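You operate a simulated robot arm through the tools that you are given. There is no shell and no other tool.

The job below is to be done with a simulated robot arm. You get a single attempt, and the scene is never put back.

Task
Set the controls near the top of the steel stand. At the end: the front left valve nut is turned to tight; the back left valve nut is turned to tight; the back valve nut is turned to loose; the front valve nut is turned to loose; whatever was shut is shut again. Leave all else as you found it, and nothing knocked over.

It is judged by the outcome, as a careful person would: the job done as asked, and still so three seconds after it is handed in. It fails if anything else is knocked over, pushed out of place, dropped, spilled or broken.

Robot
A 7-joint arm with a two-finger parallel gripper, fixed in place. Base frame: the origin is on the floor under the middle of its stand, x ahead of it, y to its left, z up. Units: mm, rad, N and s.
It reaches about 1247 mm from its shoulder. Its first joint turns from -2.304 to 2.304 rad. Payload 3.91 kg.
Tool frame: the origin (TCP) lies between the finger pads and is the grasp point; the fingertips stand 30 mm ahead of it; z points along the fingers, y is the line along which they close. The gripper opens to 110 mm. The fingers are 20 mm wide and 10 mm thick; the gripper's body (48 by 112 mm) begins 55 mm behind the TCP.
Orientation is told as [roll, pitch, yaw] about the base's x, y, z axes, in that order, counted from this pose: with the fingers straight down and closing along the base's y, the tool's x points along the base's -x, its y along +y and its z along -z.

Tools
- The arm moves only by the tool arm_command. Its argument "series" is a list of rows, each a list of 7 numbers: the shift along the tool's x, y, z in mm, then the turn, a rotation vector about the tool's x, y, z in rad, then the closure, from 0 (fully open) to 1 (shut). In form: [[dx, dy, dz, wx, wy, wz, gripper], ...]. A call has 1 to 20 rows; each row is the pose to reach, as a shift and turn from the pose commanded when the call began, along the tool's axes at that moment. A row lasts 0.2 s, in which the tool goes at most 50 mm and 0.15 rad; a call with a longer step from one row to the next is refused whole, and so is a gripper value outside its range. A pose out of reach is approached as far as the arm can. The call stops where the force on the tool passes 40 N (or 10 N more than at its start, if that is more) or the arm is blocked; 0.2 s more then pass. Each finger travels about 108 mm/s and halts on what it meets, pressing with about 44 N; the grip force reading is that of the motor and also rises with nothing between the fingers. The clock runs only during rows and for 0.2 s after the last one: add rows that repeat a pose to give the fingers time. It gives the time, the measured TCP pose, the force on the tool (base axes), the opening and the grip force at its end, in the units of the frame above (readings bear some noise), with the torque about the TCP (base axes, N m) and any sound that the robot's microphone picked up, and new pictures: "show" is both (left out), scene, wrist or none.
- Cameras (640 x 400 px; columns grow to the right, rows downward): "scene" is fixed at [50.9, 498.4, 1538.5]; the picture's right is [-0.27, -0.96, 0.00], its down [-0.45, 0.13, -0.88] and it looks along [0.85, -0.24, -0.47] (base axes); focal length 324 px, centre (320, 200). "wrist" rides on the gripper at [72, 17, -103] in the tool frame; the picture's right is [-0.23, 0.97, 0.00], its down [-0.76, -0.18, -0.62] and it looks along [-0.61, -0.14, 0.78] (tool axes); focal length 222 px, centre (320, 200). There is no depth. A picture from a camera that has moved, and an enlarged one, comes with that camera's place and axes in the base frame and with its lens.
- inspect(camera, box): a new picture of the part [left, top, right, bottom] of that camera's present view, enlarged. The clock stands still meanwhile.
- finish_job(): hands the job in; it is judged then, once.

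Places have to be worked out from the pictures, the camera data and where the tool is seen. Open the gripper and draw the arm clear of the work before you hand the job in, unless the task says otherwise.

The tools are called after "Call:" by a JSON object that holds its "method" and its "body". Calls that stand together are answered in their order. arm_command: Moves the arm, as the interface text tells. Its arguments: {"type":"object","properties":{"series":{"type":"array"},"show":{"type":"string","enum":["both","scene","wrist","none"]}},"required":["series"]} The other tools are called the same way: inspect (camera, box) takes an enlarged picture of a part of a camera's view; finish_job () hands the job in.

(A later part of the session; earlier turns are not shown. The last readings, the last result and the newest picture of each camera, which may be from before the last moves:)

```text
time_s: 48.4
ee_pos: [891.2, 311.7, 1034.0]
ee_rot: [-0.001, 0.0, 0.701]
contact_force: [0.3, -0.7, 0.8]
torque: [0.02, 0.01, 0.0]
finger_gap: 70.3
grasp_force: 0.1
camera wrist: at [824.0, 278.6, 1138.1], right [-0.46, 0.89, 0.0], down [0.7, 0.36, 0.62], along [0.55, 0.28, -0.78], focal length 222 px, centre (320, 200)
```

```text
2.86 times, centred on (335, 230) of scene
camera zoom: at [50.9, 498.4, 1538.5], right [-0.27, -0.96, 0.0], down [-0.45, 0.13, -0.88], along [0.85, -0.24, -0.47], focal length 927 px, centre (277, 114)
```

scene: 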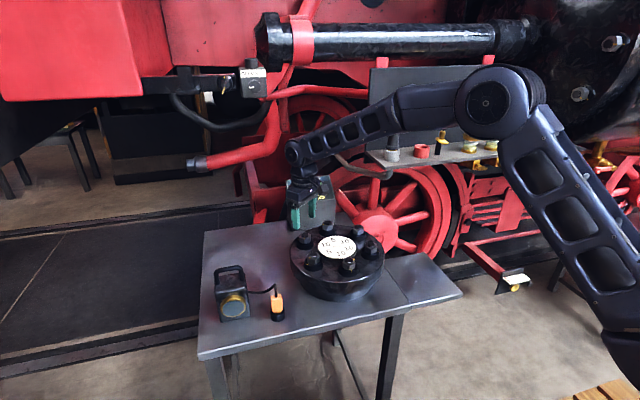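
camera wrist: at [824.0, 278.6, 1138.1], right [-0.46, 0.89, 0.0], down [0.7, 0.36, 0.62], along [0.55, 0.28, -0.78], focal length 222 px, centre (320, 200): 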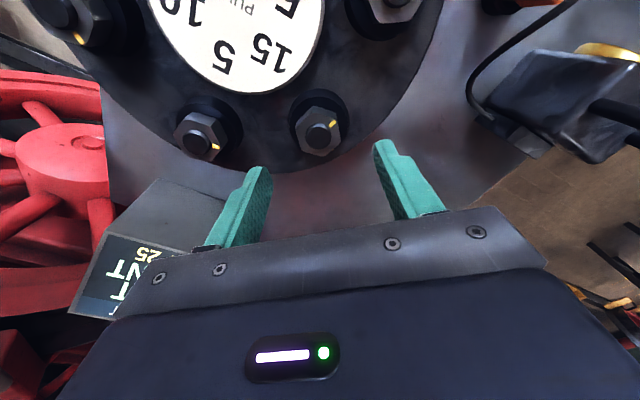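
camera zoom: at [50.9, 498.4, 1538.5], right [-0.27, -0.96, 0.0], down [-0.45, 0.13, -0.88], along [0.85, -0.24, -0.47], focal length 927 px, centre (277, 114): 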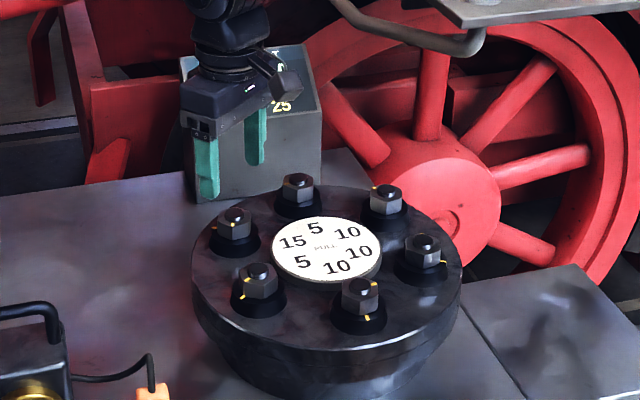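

The back-left nut is aligned and nearly centred. I'll correct slightly, descend, grip, and turn the first 0.6 rad clockwise.

Call:
{"method": "arm_command", "body": {"series": [[-1.2, -0.7, 30, 0, 0, 0, 0.36], [-1.2, -0.7, 52, 0, 0, 0, 0.36], [-1.2, -0.7, 65, 0, 0, 0, 0.36], [-1.2, -0.7, 65, 0, 0, 0, 0.36], [-1.2, -0.7, 65, 0, 0, 0, 0.7], [-1.2, -0.7, 65, 0, 0, 0, 0.9], [-1.2, -0.7, 65, 0, 0, 0, 0.9], [-1.2, -0.7, 65, 0, 0, 0.1, 0.9], [-1.2, -0.7, 65, 0, 0, 0.2, 0.9], [-1.2, -0.7, 65, 0, 0, 0.3, 0.9], [-1.2, -0.7, 65, 0, 0, 0.4, 0.9], [-1.2, -0.7, 65, 0, 0, 0.5, 0.9], [-1.2, -0.7, 65, 0, 0, 0.6, 0.9], [-1.2, -0.7, 65, 0, 0, 0.6, 0.9]]}}

Call:
{"method": "inspect", "body": {"camera": "wrist", "box": [220, 90, 430, 240]}}

Call:
{"method": "inspect", "body": {"camera": "scene", "box": [270, 160, 400, 300]}}

```text
time_s: 51.4
ee_pos: [893.6, 310.9, 969.2]
ee_rot: [0.0, -0.001, 0.099]
contact_force: [16.8, -3.3, 6.0]
torque: [-0.18, -0.53, 0.0]
finger_gap: 35.3
grasp_force: 44.8
camera wrist: at [818.5, 321.5, 1072.8], right [0.13, 0.99, 0.0], down [0.77, -0.1, 0.62], along [0.62, -0.08, -0.78], focal length 222 px, centre (320, 200)
```

scene: 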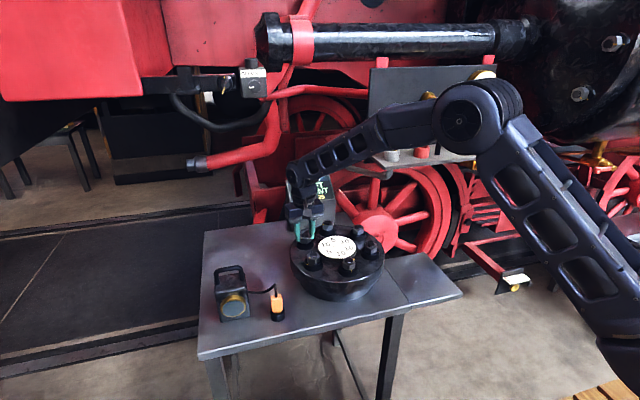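
wrist: 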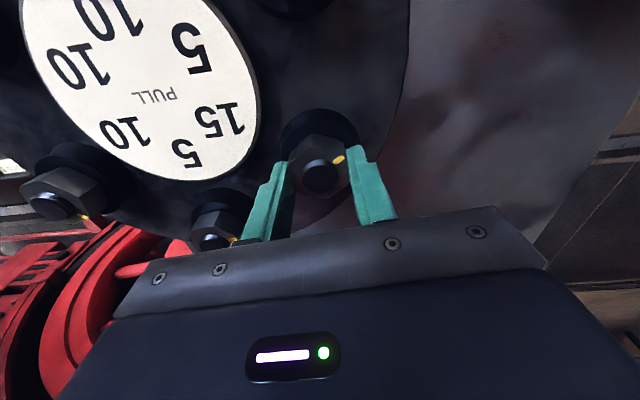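

```text
2.67 times, centred on (325, 165) of wrist
camera zoom: at [818.5, 321.5, 1072.8], right [0.13, 0.99, 0.0], down [0.77, -0.1, 0.62], along [0.62, -0.08, -0.78], focal length 592 px, centre (307, 293)
```

zoom: 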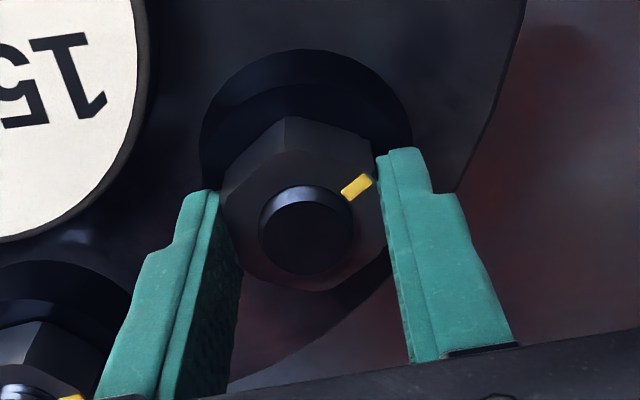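

```text
2.86 times, centred on (335, 230) of scene
camera zoom: at [50.9, 498.4, 1538.5], right [-0.27, -0.96, 0.0], down [-0.45, 0.13, -0.88], along [0.85, -0.24, -0.47], focal length 927 px, centre (277, 114)
```

zoom: 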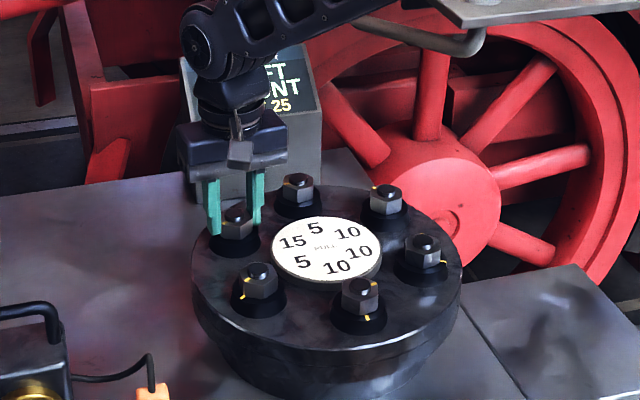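

At 0.6 rad the visible part of the display still reads "…FT / …NT", so it switches by state and doesn't change gradually. I'll continue clockwise with a small force relief.

Call:
{"method": "arm_command", "body": {"series": [[-1.2, -0.3, 0, 0, 0, 0, 0.9], [-1.2, -0.3, 0, 0, 0, 0.1, 0.9], [-1.2, -0.3, 0, 0, 0, 0.2, 0.9], [-1.2, -0.3, 0, 0, 0, 0.3, 0.9], [-1.2, -0.3, 0, 0, 0, 0.4, 0.9], [-1.2, -0.3, 0, 0, 0, 0.5, 0.9], [-1.2, -0.3, 0, 0, 0, 0.6, 0.9], [-1.2, -0.3, 0, 0, 0, 0.6, 0.9]]}}

Call:
{"method": "inspect", "body": {"camera": "wrist", "box": [220, 90, 430, 240]}}

Call:
{"method": "inspect", "body": {"camera": "scene", "box": [270, 160, 400, 300]}}

```text
time_s: 53.2
ee_pos: [893.0, 310.3, 969.5]
ee_rot: [0.0, 0.001, -0.501]
contact_force: [7.5, -14.1, 13.8]
torque: [-0.36, -0.08, -0.01]
finger_gap: 35.4
grasp_force: 45.1
camera wrist: at [836.8, 361.2, 1072.5], right [0.67, 0.75, 0.0], down [0.58, -0.52, 0.62], along [0.46, -0.42, -0.78], focal length 222 px, centre (320, 200)
```

scene: 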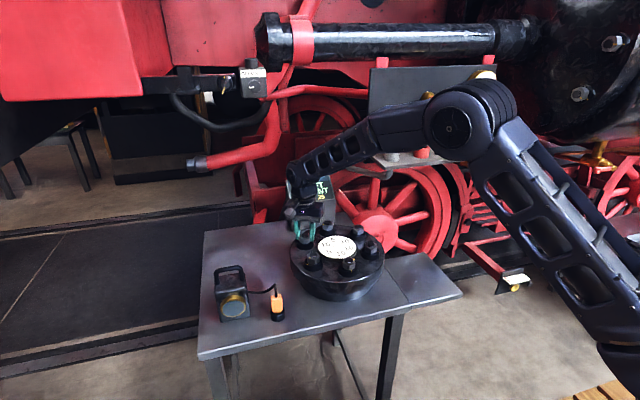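
wrist: 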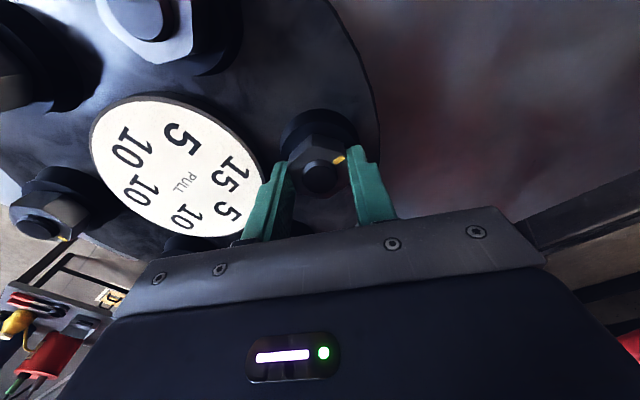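

```text
2.67 times, centred on (325, 165) of wrist
camera zoom: at [836.8, 361.2, 1072.5], right [0.67, 0.75, 0.0], down [0.58, -0.52, 0.62], along [0.46, -0.42, -0.78], focal length 592 px, centre (307, 293)
```

zoom: 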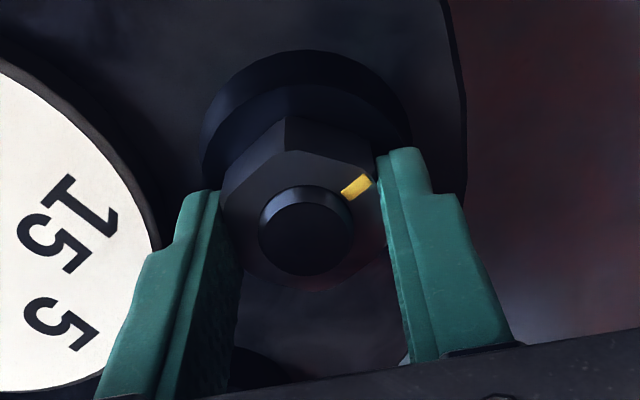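

```text
2.86 times, centred on (335, 230) of scene
camera zoom: at [50.9, 498.4, 1538.5], right [-0.27, -0.96, 0.0], down [-0.45, 0.13, -0.88], along [0.85, -0.24, -0.47], focal length 927 px, centre (277, 114)
```

zoom: 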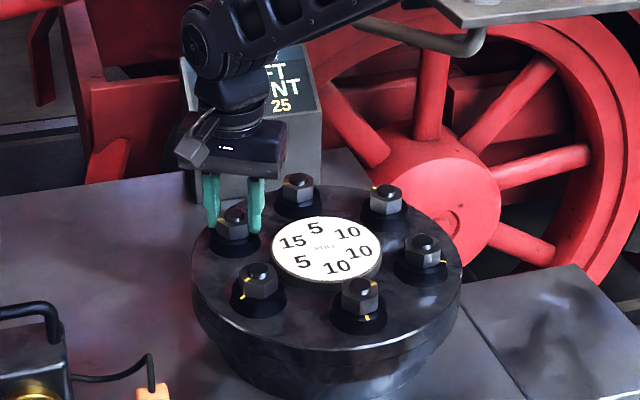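

At 1.2 rad there's still no change. I'll finish the last ~0.53 rad to alignment.

Call:
{"method": "arm_command", "body": {"series": [[0.3, -1.0, 0, 0, 0, 0, 0.9], [0.3, -1.0, 0, 0, 0, 0.1, 0.9], [0.3, -1.0, 0, 0, 0, 0.2, 0.9], [0.3, -1.0, 0, 0, 0, 0.3, 0.9], [0.3, -1.0, 0, 0, 0, 0.4, 0.9], [0.3, -1.0, 0, 0, 0, 0.4, 0.9]], "show": "scene"}}

Call:
{"method": "inspect", "body": {"camera": "wrist", "box": [220, 90, 430, 240]}}

Call:
{"method": "inspect", "body": {"camera": "scene", "box": [270, 160, 400, 300]}}

```text
time_s: 54.6
ee_pos: [891.9, 310.6, 967.3]
ee_rot: [0.0, 0.001, -0.9]
contact_force: [22.6, 0.7, 5.5]
torque: [-0.02, -0.59, -0.03]
finger_gap: 35.7
grasp_force: 45.1
```

scene: 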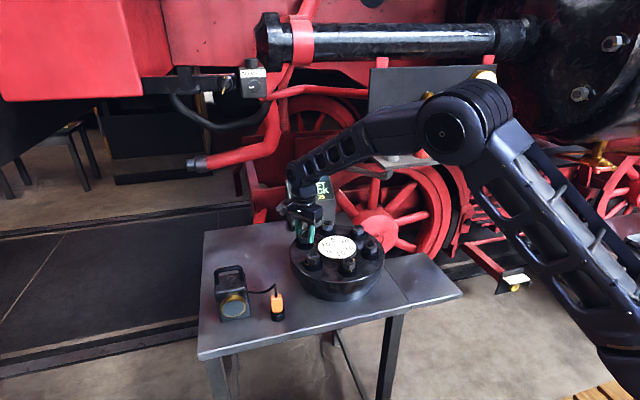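

```text
2.67 times, centred on (325, 165) of wrist
camera zoom: at [860.2, 378.6, 1072.5], right [0.9, 0.43, 0.0], down [0.33, -0.71, 0.62], along [0.27, -0.56, -0.78], focal length 592 px, centre (307, 293)
```

zoom: 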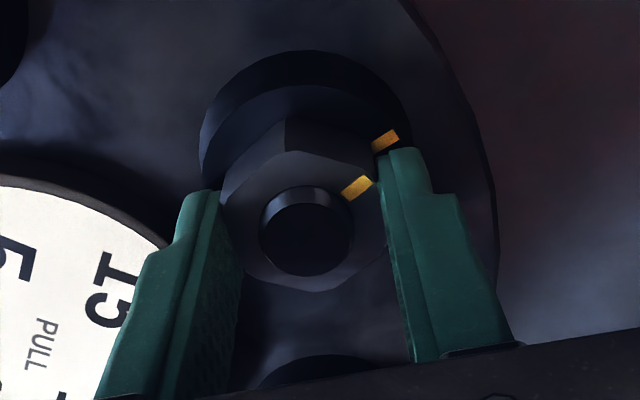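

```text
2.86 times, centred on (335, 230) of scene
camera zoom: at [50.9, 498.4, 1538.5], right [-0.27, -0.96, 0.0], down [-0.45, 0.13, -0.88], along [0.85, -0.24, -0.47], focal length 927 px, centre (277, 114)
```

zoom: 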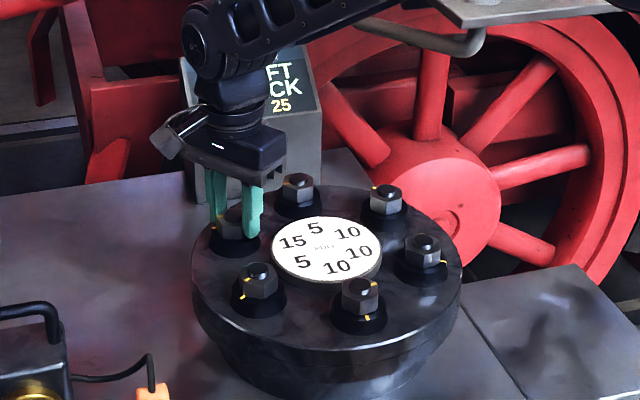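

The display now shows "…FT / …CK" (LEFT / BACK), so the back-left nut registers as tight. I'll turn the last 0.13 rad so the marks line up, then release and rise.

Call:
{"method": "arm_command", "body": {"series": [[-0.7, 0.8, 0, 0, 0, 0.05, 0.9], [-0.7, 0.8, 0, 0, 0, 0.13, 0.9], [-0.7, 0.8, 0, 0, 0, 0.13, 0.9]], "show": "scene"}}

Call:
{"method": "inspect", "body": {"camera": "wrist", "box": [220, 90, 430, 240]}}

```text
time_s: 55.4
ee_pos: [892.7, 311.0, 969.4]
ee_rot: [-0.001, 0.0, -1.03]
contact_force: [-4.8, -10.9, 12.1]
torque: [0.06, 0.62, 0.0]
finger_gap: 35.5
grasp_force: 45.0
```

scene: 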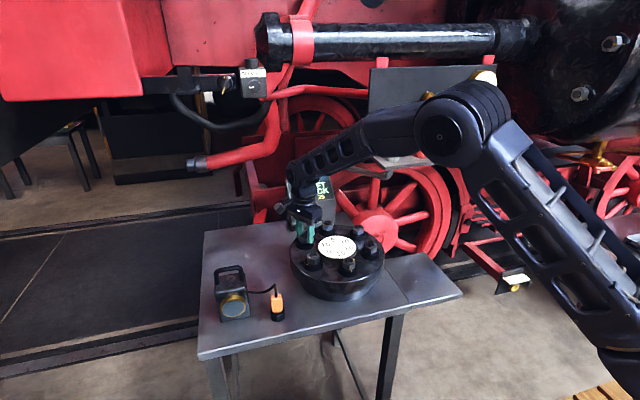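

```text
2.67 times, centred on (325, 165) of wrist
camera zoom: at [869.4, 382.3, 1072.3], right [0.95, 0.31, 0.0], down [0.24, -0.74, 0.62], along [0.19, -0.59, -0.78], focal length 592 px, centre (307, 293)
```

zoom: 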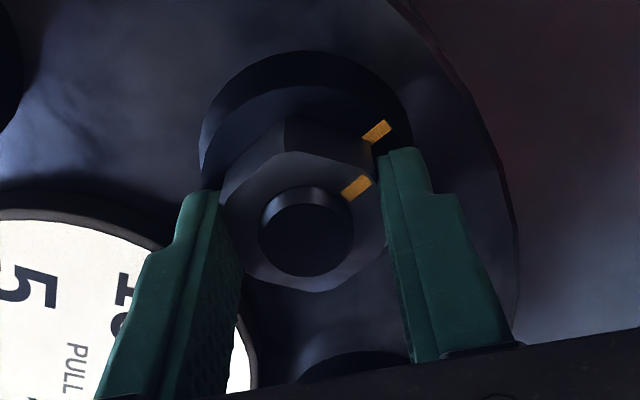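

The marks are lined up. I'll release, rise, and draw back towards a clear spot to check the whole ring and the display.

Call:
{"method": "arm_command", "body": {"series": [[0, 0, 0, 0, 0, 0, 0.36], [0, 0, 0, 0, 0, 0, 0.36], [0, 0, -35, 0, 0, 0, 0.36], [0, 0, -70, 0, 0, 0, 0.36], [0, 0, -110, 0, 0, -0.1, 0.36], [15, -30, -140, 0, 0, -0.24, 0.36], [30, -65, -150, 0, 0, -0.38, 0.36], [45, -100, -150, 0, 0, -0.52, 0.36], [50, -140, -150, 0, 0, -0.66, 0.36], [50, -180, -150, 0, 0, -0.8, 0.36], [40, -215, -150, 0, 0, -0.94, 0.36], [30, -245, -150, 0, 0, -1.03, 0.36], [30, -245, -150, 0, 0, -1.03, 0.36]]}}

Call:
{"method": "inspect", "body": {"camera": "scene", "box": [270, 160, 400, 300]}}

```text
time_s: 58.2
ee_pos: [666.6, 211.9, 1117.3]
ee_rot: [-0.001, 0.0, 0.001]
contact_force: [0.3, 0.3, 0.0]
torque: [0.02, -0.02, 0.01]
finger_gap: 70.4
grasp_force: 0.1
camera wrist: at [593.4, 228.7, 1223.2], right [0.23, 0.97, 0.0], down [0.76, -0.18, 0.62], along [0.61, -0.14, -0.78], focal length 222 px, centre (320, 200)
```

scene: 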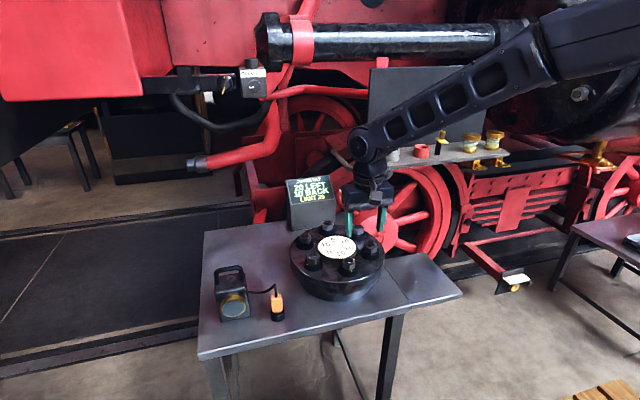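
wrist: 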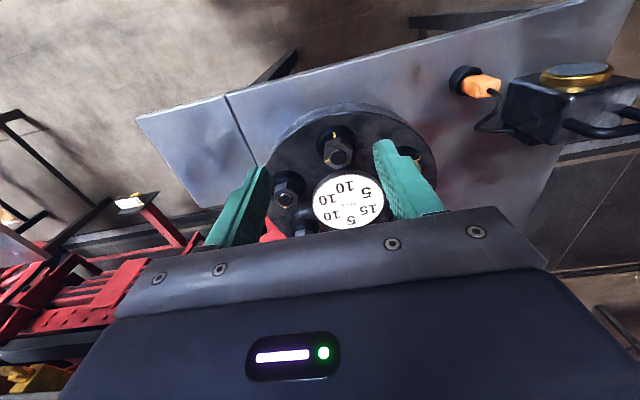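

```text
2.86 times, centred on (335, 230) of scene
camera zoom: at [50.9, 498.4, 1538.5], right [-0.27, -0.96, 0.0], down [-0.45, 0.13, -0.88], along [0.85, -0.24, -0.47], focal length 927 px, centre (277, 114)
```

zoom: 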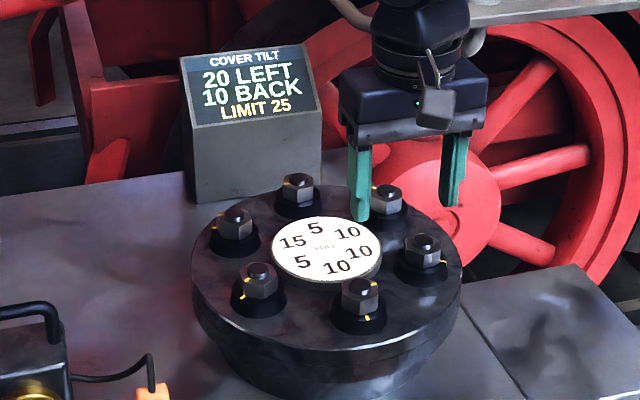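

The display reads 20 LEFT / 10 BACK, exactly as predicted and inside the limit. I'll inspect all the nuts and the surroundings closely.

Call:
{"method": "inspect", "body": {"camera": "scene", "box": [280, 220, 400, 305]}}

Call:
{"method": "inspect", "body": {"camera": "wrist", "box": [240, 90, 450, 245]}}

Call:
{"method": "inspect", "body": {"camera": "scene", "box": [190, 160, 480, 400]}}

```text
4.71 times, centred on (340, 262) of scene
camera zoom: at [50.9, 498.4, 1538.5], right [-0.27, -0.96, 0.0], down [-0.45, 0.13, -0.88], along [0.85, -0.24, -0.47], focal length 1527 px, centre (226, -94)
```

zoom: 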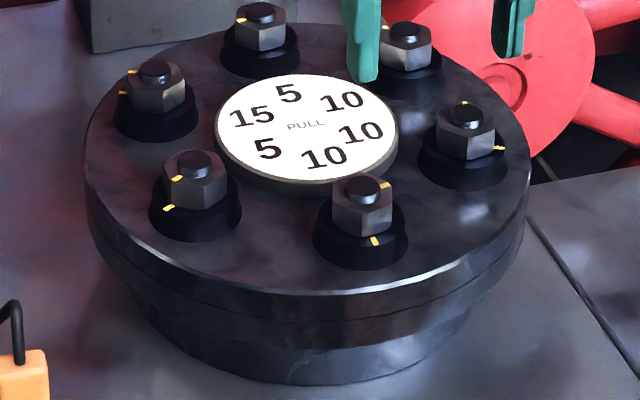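

```text
2.58 times, centred on (345, 168) of wrist
camera zoom: at [593.4, 228.7, 1223.2], right [0.23, 0.97, 0.0], down [0.76, -0.18, 0.62], along [0.61, -0.14, -0.78], focal length 573 px, centre (256, 284)
```

zoom: 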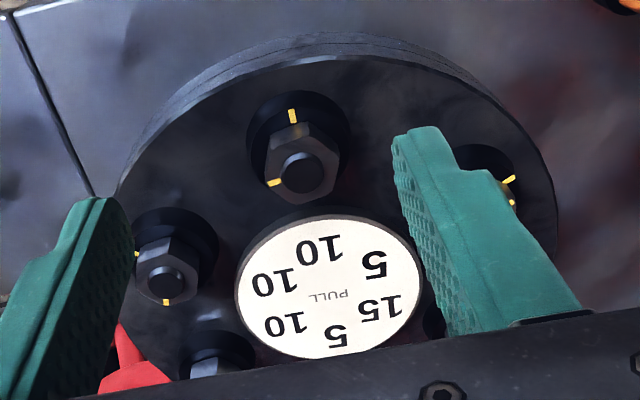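

```text
1.67 times, centred on (335, 280) of scene
camera zoom: at [50.9, 498.4, 1538.5], right [-0.27, -0.96, 0.0], down [-0.45, 0.13, -0.88], along [0.85, -0.24, -0.47], focal length 541 px, centre (295, 67)
```

zoom: 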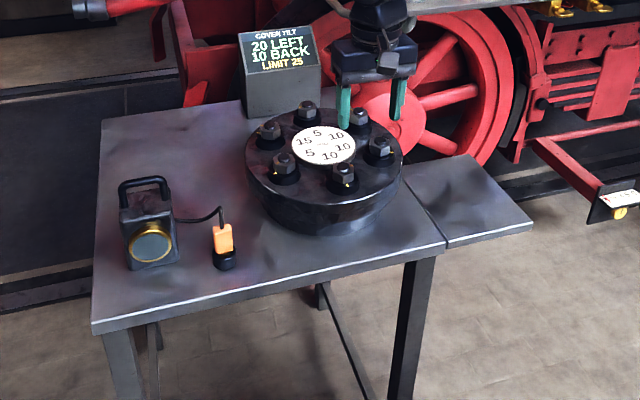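

All the marks look right: front-left and back-left are aligned with their indices, and the others are as found. It's still unclear whether "loose" means the found position only or anything backed off. The back-left nut can show whether states are thresholds or windows: I'll turn it slightly past alignment while watching the display, then return it.

Call:
{"method": "arm_command", "body": {"series": [[-40, 17, 0, 0, 0, 0, 0.36], [-80, 35, 0, 0, 0, 0, 0.36], [-120, 52, 0, 0, 0, 0, 0.36], [-160, 70, 0, 0, 0, 0, 0.36], [-200, 88, 30, 0, 0, -0.017, 0.36], [-226, 98.8, 60, 0, 0, -0.017, 0.36], [-226, 98.8, 83, 0, 0, -0.017, 0.36], [-226, 98.8, 83, 0, 0, -0.017, 0.36]]}}

Call:
{"method": "inspect", "body": {"camera": "wrist", "box": [260, 85, 380, 175]}}

Call:
{"method": "inspect", "body": {"camera": "scene", "box": [270, 160, 400, 300]}}

```text
refused: row 5 steps farther than a row can; nothing moved
```

```text
4.44 times, centred on (320, 130) of wrist
camera zoom: at [593.4, 228.7, 1223.2], right [0.23, 0.97, 0.0], down [0.76, -0.18, 0.62], along [0.61, -0.14, -0.78], focal length 987 px, centre (320, 511)
```

zoom: 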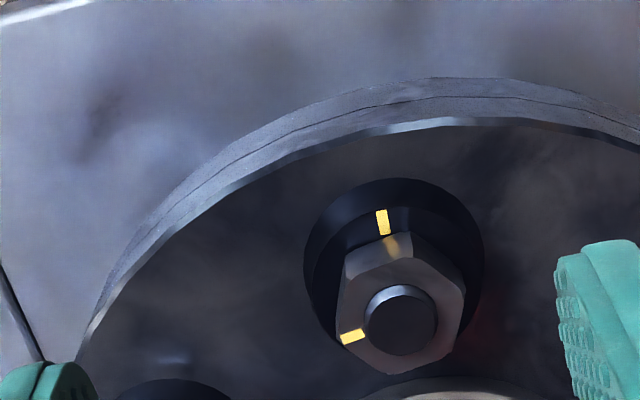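

```text
2.86 times, centred on (335, 230) of scene
camera zoom: at [50.9, 498.4, 1538.5], right [-0.27, -0.96, 0.0], down [-0.45, 0.13, -0.88], along [0.85, -0.24, -0.47], focal length 927 px, centre (277, 114)
```

zoom: 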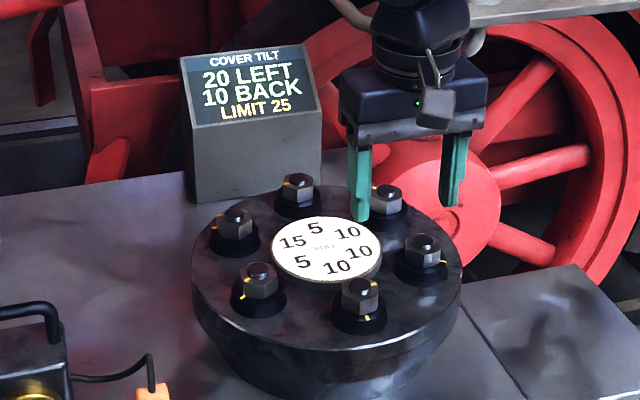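

The call was refused for too long a step. I'll resend the same move with smaller steps.

Call:
{"method": "arm_command", "body": {"series": [[-38, 17, 0, 0, 0, 0, 0.36], [-76, 33, 0, 0, 0, 0, 0.36], [-114, 50, 0, 0, 0, 0, 0.36], [-152, 66, 0, 0, 0, 0, 0.36], [-190, 83, 0, 0, 0, -0.017, 0.36], [-226, 98.8, 10, 0, 0, -0.017, 0.36], [-226, 98.8, 50, 0, 0, -0.017, 0.36], [-226, 98.8, 83, 0, 0, -0.017, 0.36], [-226, 98.8, 83, 0, 0, -0.017, 0.36]]}}

Call:
{"method": "inspect", "body": {"camera": "wrist", "box": [260, 85, 380, 175]}}

Call:
{"method": "inspect", "body": {"camera": "scene", "box": [270, 160, 400, 300]}}

```text
time_s: 60.2
ee_pos: [893.7, 309.6, 1034.6]
ee_rot: [-0.001, 0.0, 0.017]
contact_force: [0.0, 0.1, 0.0]
torque: [0.04, 0.01, -0.01]
finger_gap: 70.6
grasp_force: 0.0
camera wrist: at [821.1, 325.6, 1138.5], right [0.21, 0.98, 0.0], down [0.76, -0.16, 0.62], along [0.61, -0.13, -0.78], focal length 222 px, centre (320, 200)
```

scene: 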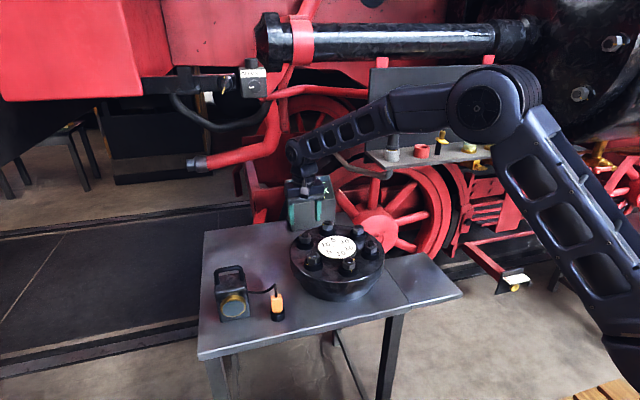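
wrist: 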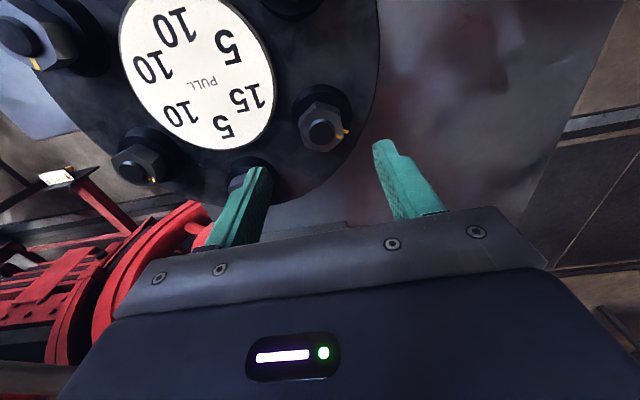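

```text
4.44 times, centred on (320, 130) of wrist
camera zoom: at [821.1, 325.6, 1138.5], right [0.21, 0.98, 0.0], down [0.76, -0.16, 0.62], along [0.61, -0.13, -0.78], focal length 987 px, centre (320, 511)
```

zoom: 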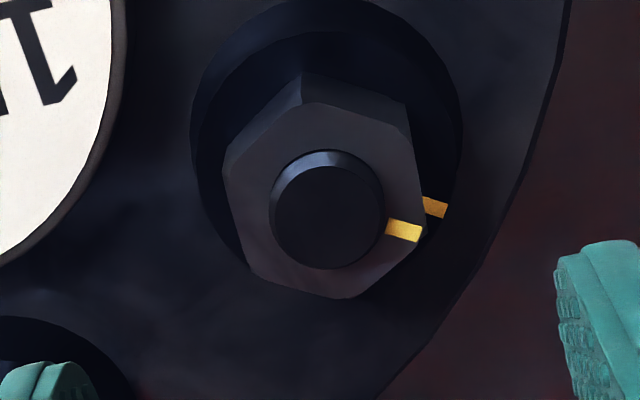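

```text
2.86 times, centred on (335, 230) of scene
camera zoom: at [50.9, 498.4, 1538.5], right [-0.27, -0.96, 0.0], down [-0.45, 0.13, -0.88], along [0.85, -0.24, -0.47], focal length 927 px, centre (277, 114)
```

zoom: 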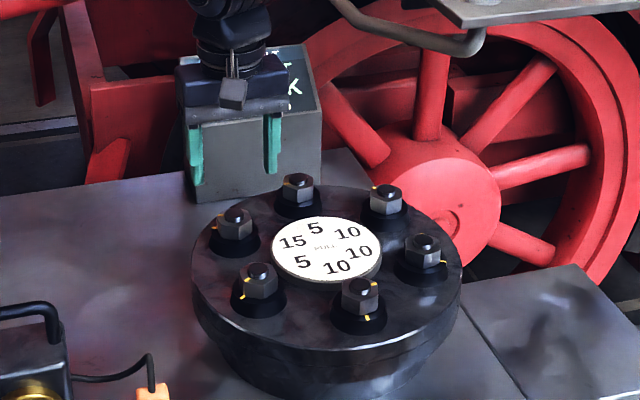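

Nearly centred. I'll shift (+1.5, +1.1), descend, grip, and turn just 0.2 rad past alignment while watching torque and the visible part of the display.

Call:
{"method": "arm_command", "body": {"series": [[1.5, 1.1, 30, 0, 0, 0, 0.36], [1.5, 1.1, 52, 0, 0, 0, 0.36], [1.5, 1.1, 65.5, 0, 0, 0, 0.36], [1.5, 1.1, 65.5, 0, 0, 0, 0.36], [1.5, 1.1, 65.5, 0, 0, 0, 0.7], [1.5, 1.1, 65.5, 0, 0, 0, 0.9], [1.5, 1.1, 65.5, 0, 0, 0, 0.9], [1.5, 1.1, 65.5, 0, 0, 0.06, 0.9], [1.5, 1.1, 65.5, 0, 0, 0.13, 0.9], [1.5, 1.1, 65.5, 0, 0, 0.2, 0.9], [1.5, 1.1, 65.5, 0, 0, 0.2, 0.9]], "show": "scene"}}

Call:
{"method": "inspect", "body": {"camera": "wrist", "box": [220, 90, 430, 240]}}

Call:
{"method": "inspect", "body": {"camera": "scene", "box": [270, 160, 400, 300]}}

```text
time_s: 62.6
ee_pos: [893.1, 310.8, 970.9]
ee_rot: [0.0, 0.0, -0.184]
contact_force: [-1.0, 4.8, -4.2]
torque: [0.37, -0.02, 1.08]
finger_gap: 38.0
grasp_force: 45.0
```

scene: 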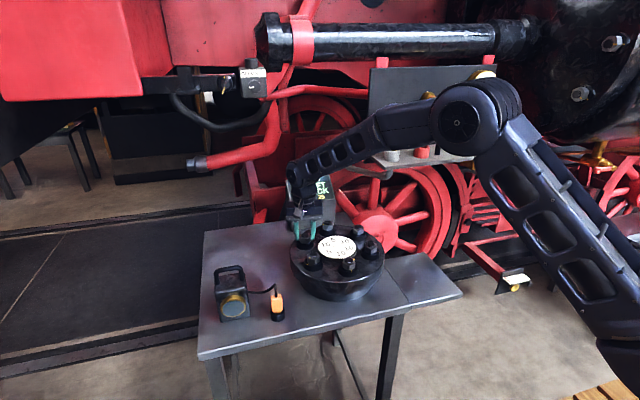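

```text
2.67 times, centred on (325, 165) of wrist
camera zoom: at [823.5, 341.6, 1073.9], right [0.4, 0.92, 0.0], down [0.72, -0.31, 0.62], along [0.57, -0.25, -0.78], focal length 592 px, centre (307, 293)
```

zoom: 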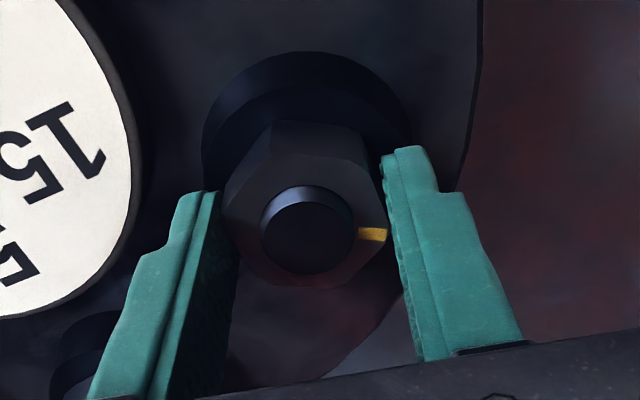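

```text
2.86 times, centred on (335, 230) of scene
camera zoom: at [50.9, 498.4, 1538.5], right [-0.27, -0.96, 0.0], down [-0.45, 0.13, -0.88], along [0.85, -0.24, -0.47], focal length 927 px, centre (277, 114)
```

zoom: 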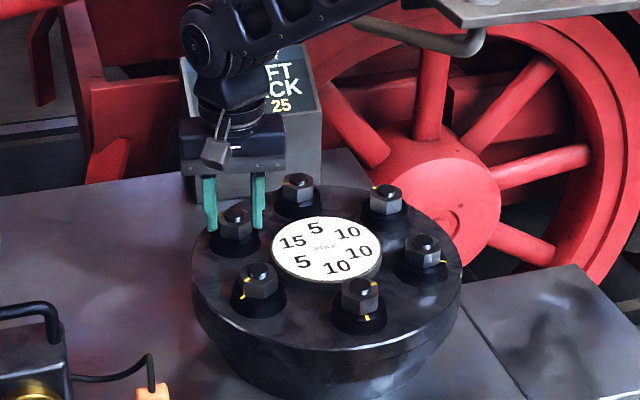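

That is informative: 1.08 N·m of torque and the gap widening to 38 mm show a hard stop right at alignment, so tight is an end stop. The start position was therefore not at the other end, and "loose" may need much more counter-clockwise turning. I'll undo the over-twist and release the back-left nut, leaving it at its tight stop.

Call:
{"method": "arm_command", "body": {"series": [[0, 0, 0, 0, 0, -0.07, 0.9], [0, 0, 0, 0, 0, -0.14, 0.9], [0, 0, 0, 0, 0, -0.14, 0.36], [0, 0, 0, 0, 0, -0.14, 0.36], [0, 0, -30, 0, 0, -0.17, 0.36], [0, 0, -65, 0, 0, -0.2, 0.36], [0, 0, -65, 0, 0, -0.2, 0.36]]}}

Call:
{"method": "inspect", "body": {"camera": "wrist", "box": [260, 85, 380, 175]}}

Call:
{"method": "inspect", "body": {"camera": "scene", "box": [270, 160, 400, 300]}}

```text
time_s: 64.2
ee_pos: [891.5, 309.0, 1034.7]
ee_rot: [0.0, 0.001, 0.018]
contact_force: [-1.2, 0.2, -0.6]
torque: [0.02, 0.03, -0.02]
finger_gap: 70.4
grasp_force: 0.0
camera wrist: at [818.5, 326.4, 1137.9], right [0.21, 0.98, 0.0], down [0.76, -0.16, 0.62], along [0.61, -0.13, -0.78], focal length 222 px, centre (320, 200)
```

scene: 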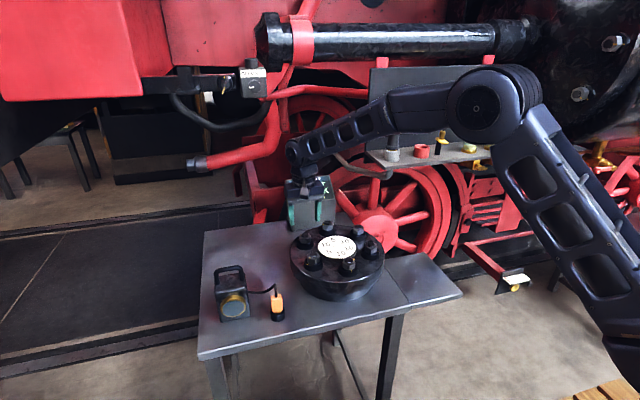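
wrist: 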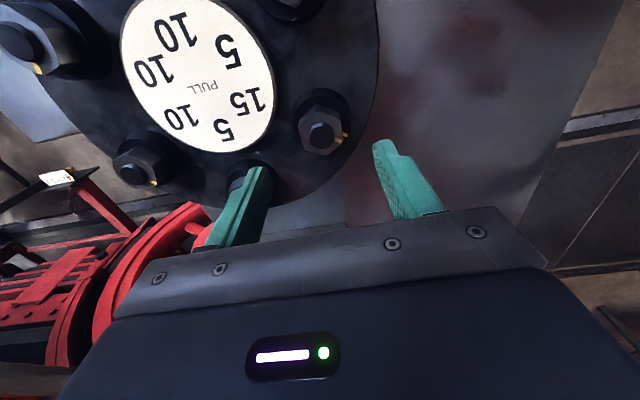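

```text
4.44 times, centred on (320, 130) of wrist
camera zoom: at [818.5, 326.4, 1137.9], right [0.21, 0.98, 0.0], down [0.76, -0.16, 0.62], along [0.61, -0.13, -0.78], focal length 987 px, centre (320, 511)
```

zoom: 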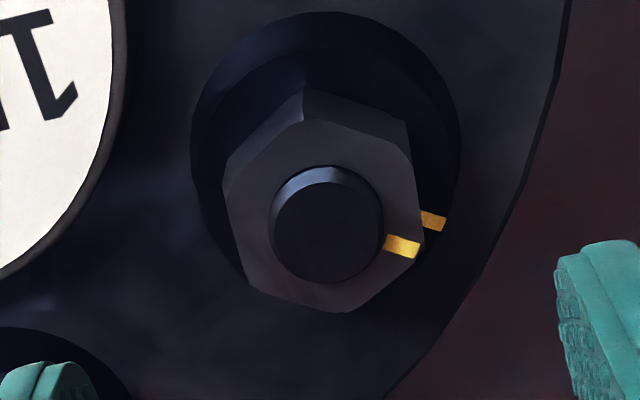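

```text
2.86 times, centred on (335, 230) of scene
camera zoom: at [50.9, 498.4, 1538.5], right [-0.27, -0.96, 0.0], down [-0.45, 0.13, -0.88], along [0.85, -0.24, -0.47], focal length 927 px, centre (277, 114)
```

zoom: 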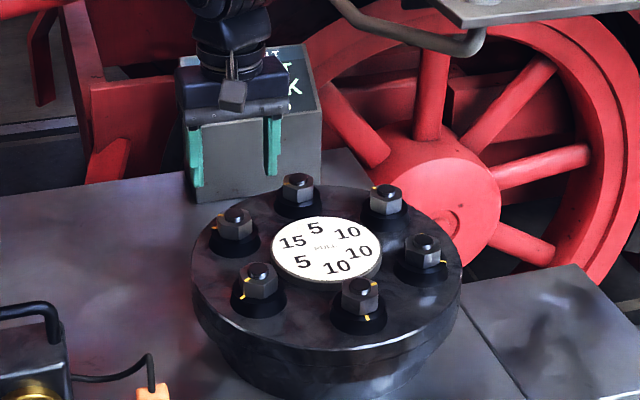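

The back-left nut rests at its tight stop with the marks aligned. Now I'll go back to the front nut and explore further counter-clockwise for a loose end stop, starting from a yaw that allows a long turn.

Call:
{"method": "arm_command", "body": {"series": [[15.8, -8.7, -10, 0, 0, 0.142, 0.36], [31.7, -17.4, -10, 0, 0, 0.284, 0.36], [47.5, -26.2, -10, 0, 0, 0.427, 0.36], [63.4, -34.9, -10, 0, 0, 0.57, 0.36], [79.2, -43.6, -10, 0, 0, 0.712, 0.36], [95.1, -52.4, -10, 0, 0, 0.854, 0.36], [111, -61.1, -10, 0, 0, 0.997, 0.36], [126.8, -69.8, -10, 0, 0, 1.14, 0.36], [142.6, -78.6, -10, 0, 0, 1.282, 0.36], [158.5, -87.3, 0, 0, 0, 1.424, 0.36], [158.5, -87.3, 0, 0, 0, 1.424, 0.36]]}}

Call:
{"method": "inspect", "body": {"camera": "wrist", "box": [260, 85, 380, 175]}}

Call:
{"method": "inspect", "body": {"camera": "scene", "box": [270, 160, 400, 300]}}

```text
time_s: 66.6
ee_pos: [736.1, 218.2, 1034.5]
ee_rot: [0.0, 0.001, -1.408]
contact_force: [-0.9, -0.3, 0.6]
torque: [0.0, -0.02, 0.01]
finger_gap: 70.5
grasp_force: 0.0
camera wrist: at [739.7, 294.1, 1138.9], right [1.0, -0.07, 0.0], down [-0.05, -0.78, 0.62], along [-0.04, -0.62, -0.78], focal length 222 px, centre (320, 200)
```

scene: 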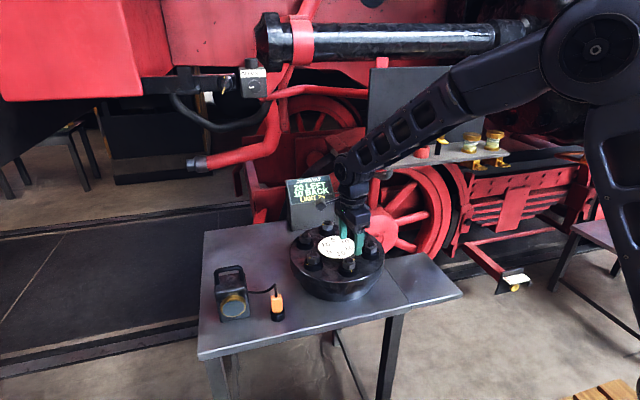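
wrist: 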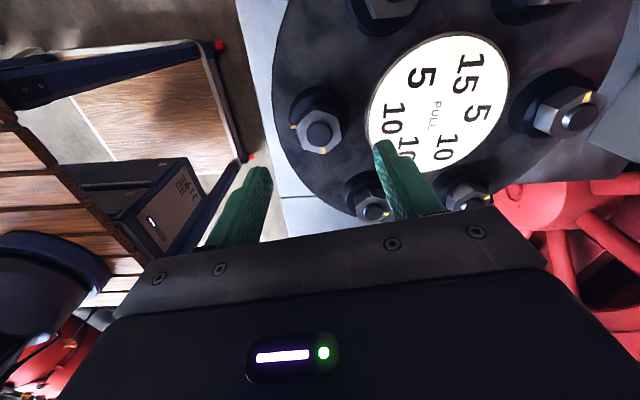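

```text
4.44 times, centred on (320, 130) of wrist
camera zoom: at [739.7, 294.1, 1138.9], right [1.0, -0.07, 0.0], down [-0.05, -0.78, 0.62], along [-0.04, -0.62, -0.78], focal length 987 px, centre (320, 511)
```

zoom: 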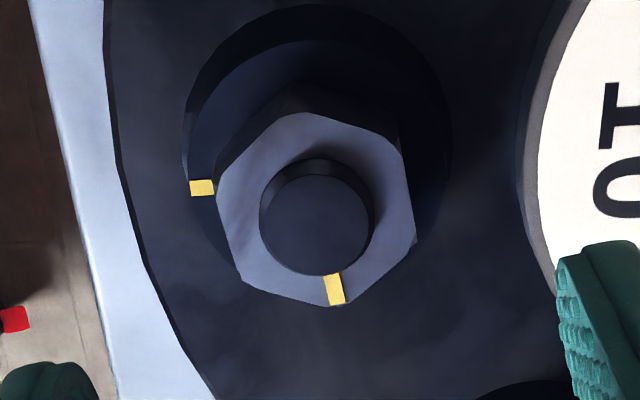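

```text
2.86 times, centred on (335, 230) of scene
camera zoom: at [50.9, 498.4, 1538.5], right [-0.27, -0.96, 0.0], down [-0.45, 0.13, -0.88], along [0.85, -0.24, -0.47], focal length 927 px, centre (277, 114)
```

zoom: 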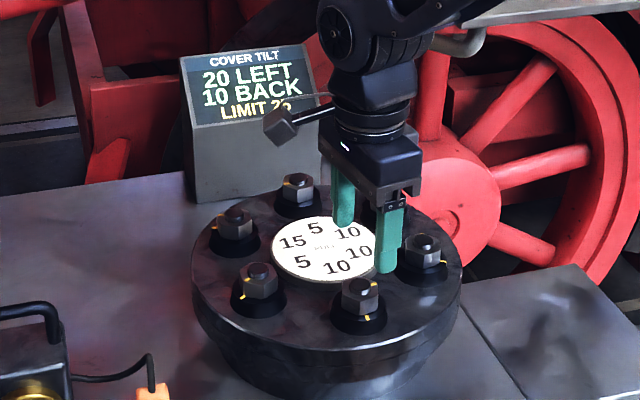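

Well centred at yaw −1.41. I'll descend, grip, and turn counter-clockwise 1.4 rad, which covers already-explored range.

Call:
{"method": "arm_command", "body": {"series": [[0.4, -0.5, 30, 0, 0, 0, 0.36], [0.4, -0.5, 52, 0, 0, 0, 0.36], [0.4, -0.5, 66, 0, 0, 0, 0.36], [0.4, -0.5, 66, 0, 0, 0, 0.36], [0.4, -0.5, 66, 0, 0, 0, 0.7], [0.4, -0.5, 66, 0, 0, 0, 0.9], [0.4, -0.5, 66, 0, 0, 0, 0.9], [0.4, -0.5, 66, 0, 0, -0.12, 0.9], [0.4, -0.5, 66, 0, 0, -0.24, 0.9], [0.4, -0.5, 66, 0, 0, -0.36, 0.9], [0.4, -0.5, 66, 0, 0, -0.48, 0.9], [0.4, -0.5, 66, 0, 0, -0.6, 0.9], [0.4, -0.5, 66, 0, 0, -0.72, 0.9], [0.4, -0.5, 66, 0, 0, -0.84, 0.9], [0.4, -0.5, 66, 0, 0, -0.96, 0.9], [0.4, -0.5, 66, 0, 0, -1.08, 0.9], [0.4, -0.5, 66, 0, 0, -1.2, 0.9], [0.4, -0.5, 66, 0, 0, -1.32, 0.9], [0.4, -0.5, 66, 0, 0, -1.4, 0.9], [0.4, -0.5, 66, 0, 0, -1.4, 0.9]], "show": "none"}}

```text
time_s: 70.8
ee_pos: [734.6, 220.3, 969.0]
ee_rot: [-0.002, 0.0, -0.003]
contact_force: [-4.0, -7.5, 20.5]
torque: [-0.24, 0.76, -0.01]
finger_gap: 35.4
grasp_force: 45.2
```

Call:
{"method": "arm_command", "body": {"series": [[0, -0.5, -1.5, 0, 0, -0.12, 0.9], [0, -0.5, -1.5, 0, 0, -0.24, 0.9], [0, -0.5, -1.5, 0, 0, -0.36, 0.9], [0, -0.5, -1.5, 0, 0, -0.48, 0.9], [0, -0.5, -1.5, 0, 0, -0.6, 0.9], [0, -0.5, -1.5, 0, 0, -0.72, 0.9], [0, -0.5, -1.5, 0, 0, -0.84, 0.9], [0, -0.5, -1.5, 0, 0, -0.96, 0.9], [0, -0.5, -1.5, 0, 0, -1.08, 0.9], [0, -0.5, -1.5, 0, 0, -1.2, 0.9], [0, -0.5, -1.5, 0, 0, -1.32, 0.9], [0, -0.5, -1.5, 0, 0, -1.44, 0.9], [0, -0.5, -1.5, 0, 0, -1.5, 0.9], [0, -0.5, -1.5, 0, 0, -1.5, 0.9]], "show": "scene"}}

Call:
{"method": "inspect", "body": {"camera": "scene", "box": [270, 160, 400, 300]}}

Call:
{"method": "inspect", "body": {"camera": "wrist", "box": [220, 90, 430, 240]}}

```text
time_s: 73.8
ee_pos: [734.5, 219.6, 971.1]
ee_rot: [0.0, 0.0, 1.495]
contact_force: [-12.0, -3.3, -1.6]
torque: [0.25, 0.28, 0.0]
finger_gap: 35.7
grasp_force: 45.5
```

scene: 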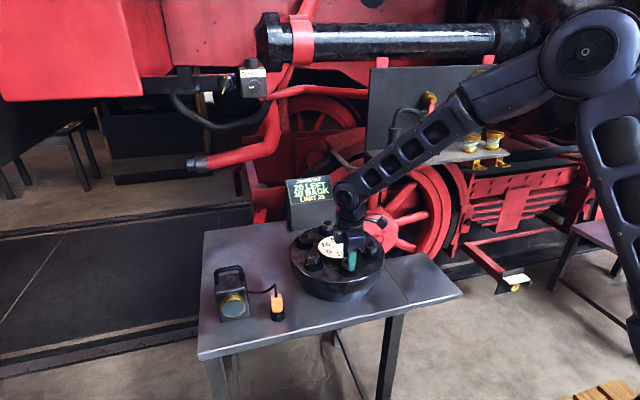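

```text
2.86 times, centred on (335, 230) of scene
camera zoom: at [50.9, 498.4, 1538.5], right [-0.27, -0.96, 0.0], down [-0.45, 0.13, -0.88], along [0.85, -0.24, -0.47], focal length 927 px, centre (277, 114)
```

zoom: 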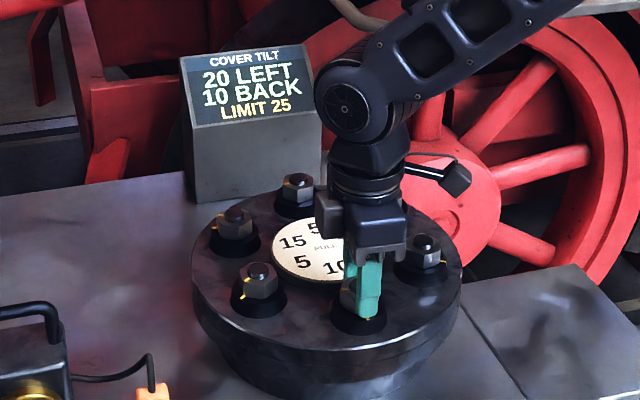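

```text
2.67 times, centred on (325, 165) of wrist
camera zoom: at [711.9, 149.8, 1074.8], right [-0.95, 0.3, 0.0], down [0.24, 0.75, 0.62], along [0.19, 0.59, -0.78], focal length 592 px, centre (307, 293)
```

zoom: 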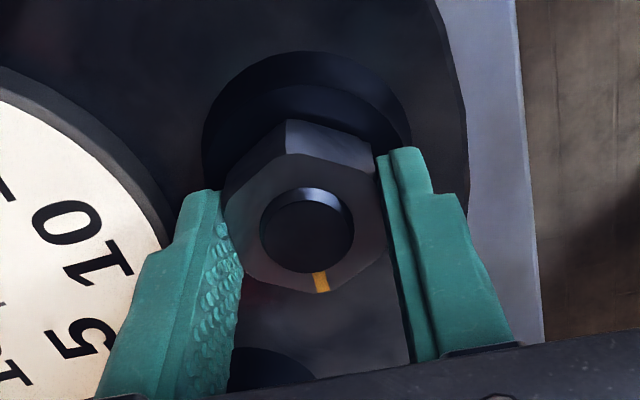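

At 166° it's still free, as before. I'll open, rotate the tool back 120°, and grip again.

Call:
{"method": "arm_command", "body": {"series": [[0, 0, 0, 0, 0, 0, 0.36], [0, 0, 0, 0, 0, 0, 0.36], [0, 0, 0, 0, 0, 0.15, 0.36], [0, 0, 0, 0, 0, 0.3, 0.36], [0, 0, 0, 0, 0, 0.45, 0.36], [0, 0, 0, 0, 0, 0.6, 0.36], [0, 0, 0, 0, 0, 0.75, 0.36], [0, 0, 0, 0, 0, 0.9, 0.36], [0, 0, 0, 0, 0, 1.05, 0.36], [0, 0, 0, 0, 0, 1.2, 0.36], [0, 0, 0, 0, 0, 1.35, 0.36], [0, 0, 0, 0, 0, 1.5, 0.36], [0, 0, 0, 0, 0, 1.65, 0.36], [0, 0, 0, 0, 0, 1.8, 0.36], [0, 0, 0, 0, 0, 1.95, 0.36], [0, 0, 0, 0, 0, 2.094, 0.36], [0, 0, 0, 0, 0, 2.094, 0.36], [0, 0, 0, 0, 0, 2.094, 0.7], [0, 0, 0, 0, 0, 2.094, 0.9], [0, 0, 0, 0, 0, 2.094, 0.9]], "show": "none"}}

Call:
{"method": "inspect", "body": {"camera": "wrist", "box": [220, 90, 430, 240]}}

```text
time_s: 78.0
ee_pos: [735.5, 219.2, 971.1]
ee_rot: [0.002, 0.0, -0.599]
contact_force: [6.5, 8.8, -0.8]
torque: [0.22, -0.24, 0.01]
finger_gap: 35.4
grasp_force: 45.2
```

```text
2.67 times, centred on (325, 165) of wrist
camera zoom: at [683.9, 275.7, 1074.1], right [0.74, 0.68, 0.0], down [0.53, -0.58, 0.62], along [0.42, -0.46, -0.78], focal length 592 px, centre (307, 293)
```

zoom: 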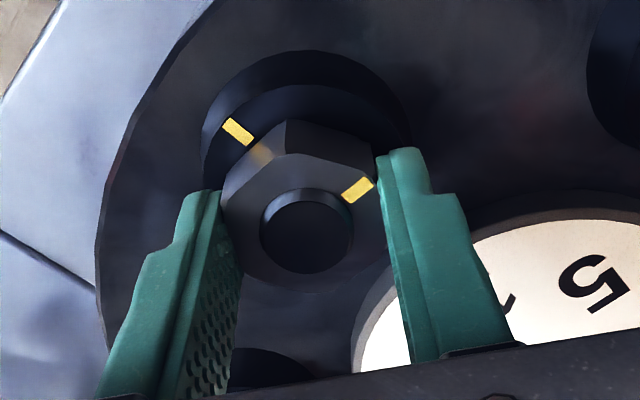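

The nut is gripped again. I'll turn counter-clockwise into new range, 0.6 rad at a time.

Call:
{"method": "arm_command", "body": {"series": [[0, 0.8, 0, 0, 0, -0.1, 0.9], [0, 0.8, 0, 0, 0, -0.2, 0.9], [0, 0.8, 0, 0, 0, -0.3, 0.9], [0, 0.8, 0, 0, 0, -0.4, 0.9], [0, 0.8, 0, 0, 0, -0.5, 0.9], [0, 0.8, 0, 0, 0, -0.6, 0.9], [0, 0.8, 0, 0, 0, -0.6, 0.9]], "show": "scene"}}

Call:
{"method": "inspect", "body": {"camera": "scene", "box": [270, 160, 400, 300]}}

Call:
{"method": "inspect", "body": {"camera": "wrist", "box": [220, 90, 430, 240]}}

```text
time_s: 79.6
ee_pos: [736.0, 220.2, 970.2]
ee_rot: [-0.002, 0.001, 0.0]
contact_force: [1.6, -6.8, 1.0]
torque: [0.09, -0.24, -0.94]
finger_gap: 38.7
grasp_force: 45.4
```

scene: 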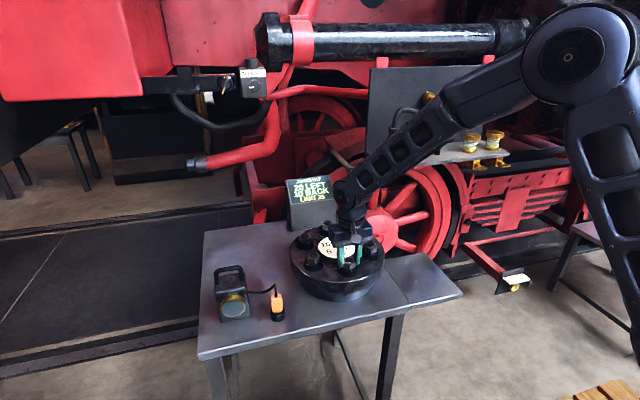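

```text
2.86 times, centred on (335, 230) of scene
camera zoom: at [50.9, 498.4, 1538.5], right [-0.27, -0.96, 0.0], down [-0.45, 0.13, -0.88], along [0.85, -0.24, -0.47], focal length 927 px, centre (277, 114)
```

zoom: 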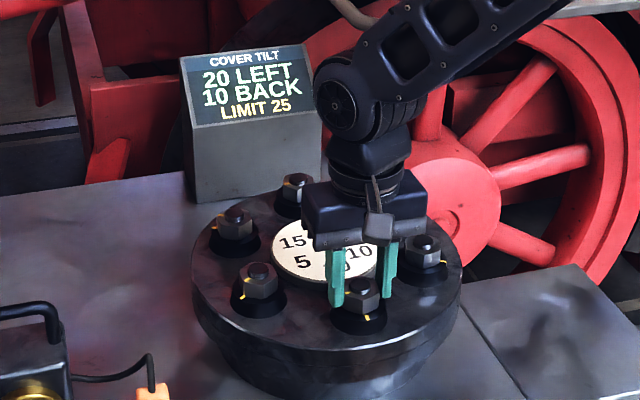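

```text
2.67 times, centred on (325, 165) of wrist
camera zoom: at [662.8, 237.8, 1074.0], right [0.23, 0.97, 0.0], down [0.76, -0.18, 0.62], along [0.61, -0.14, -0.78], focal length 592 px, centre (307, 293)
```

zoom: 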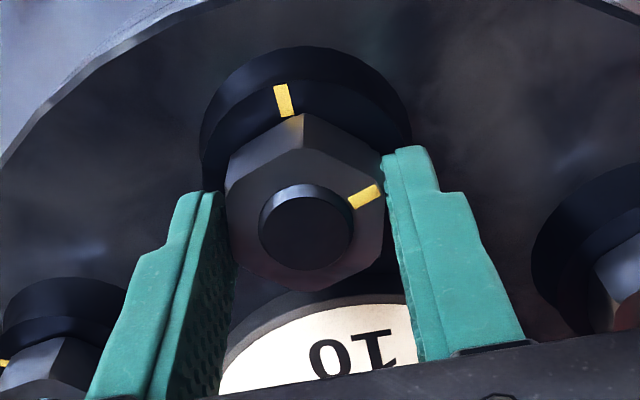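

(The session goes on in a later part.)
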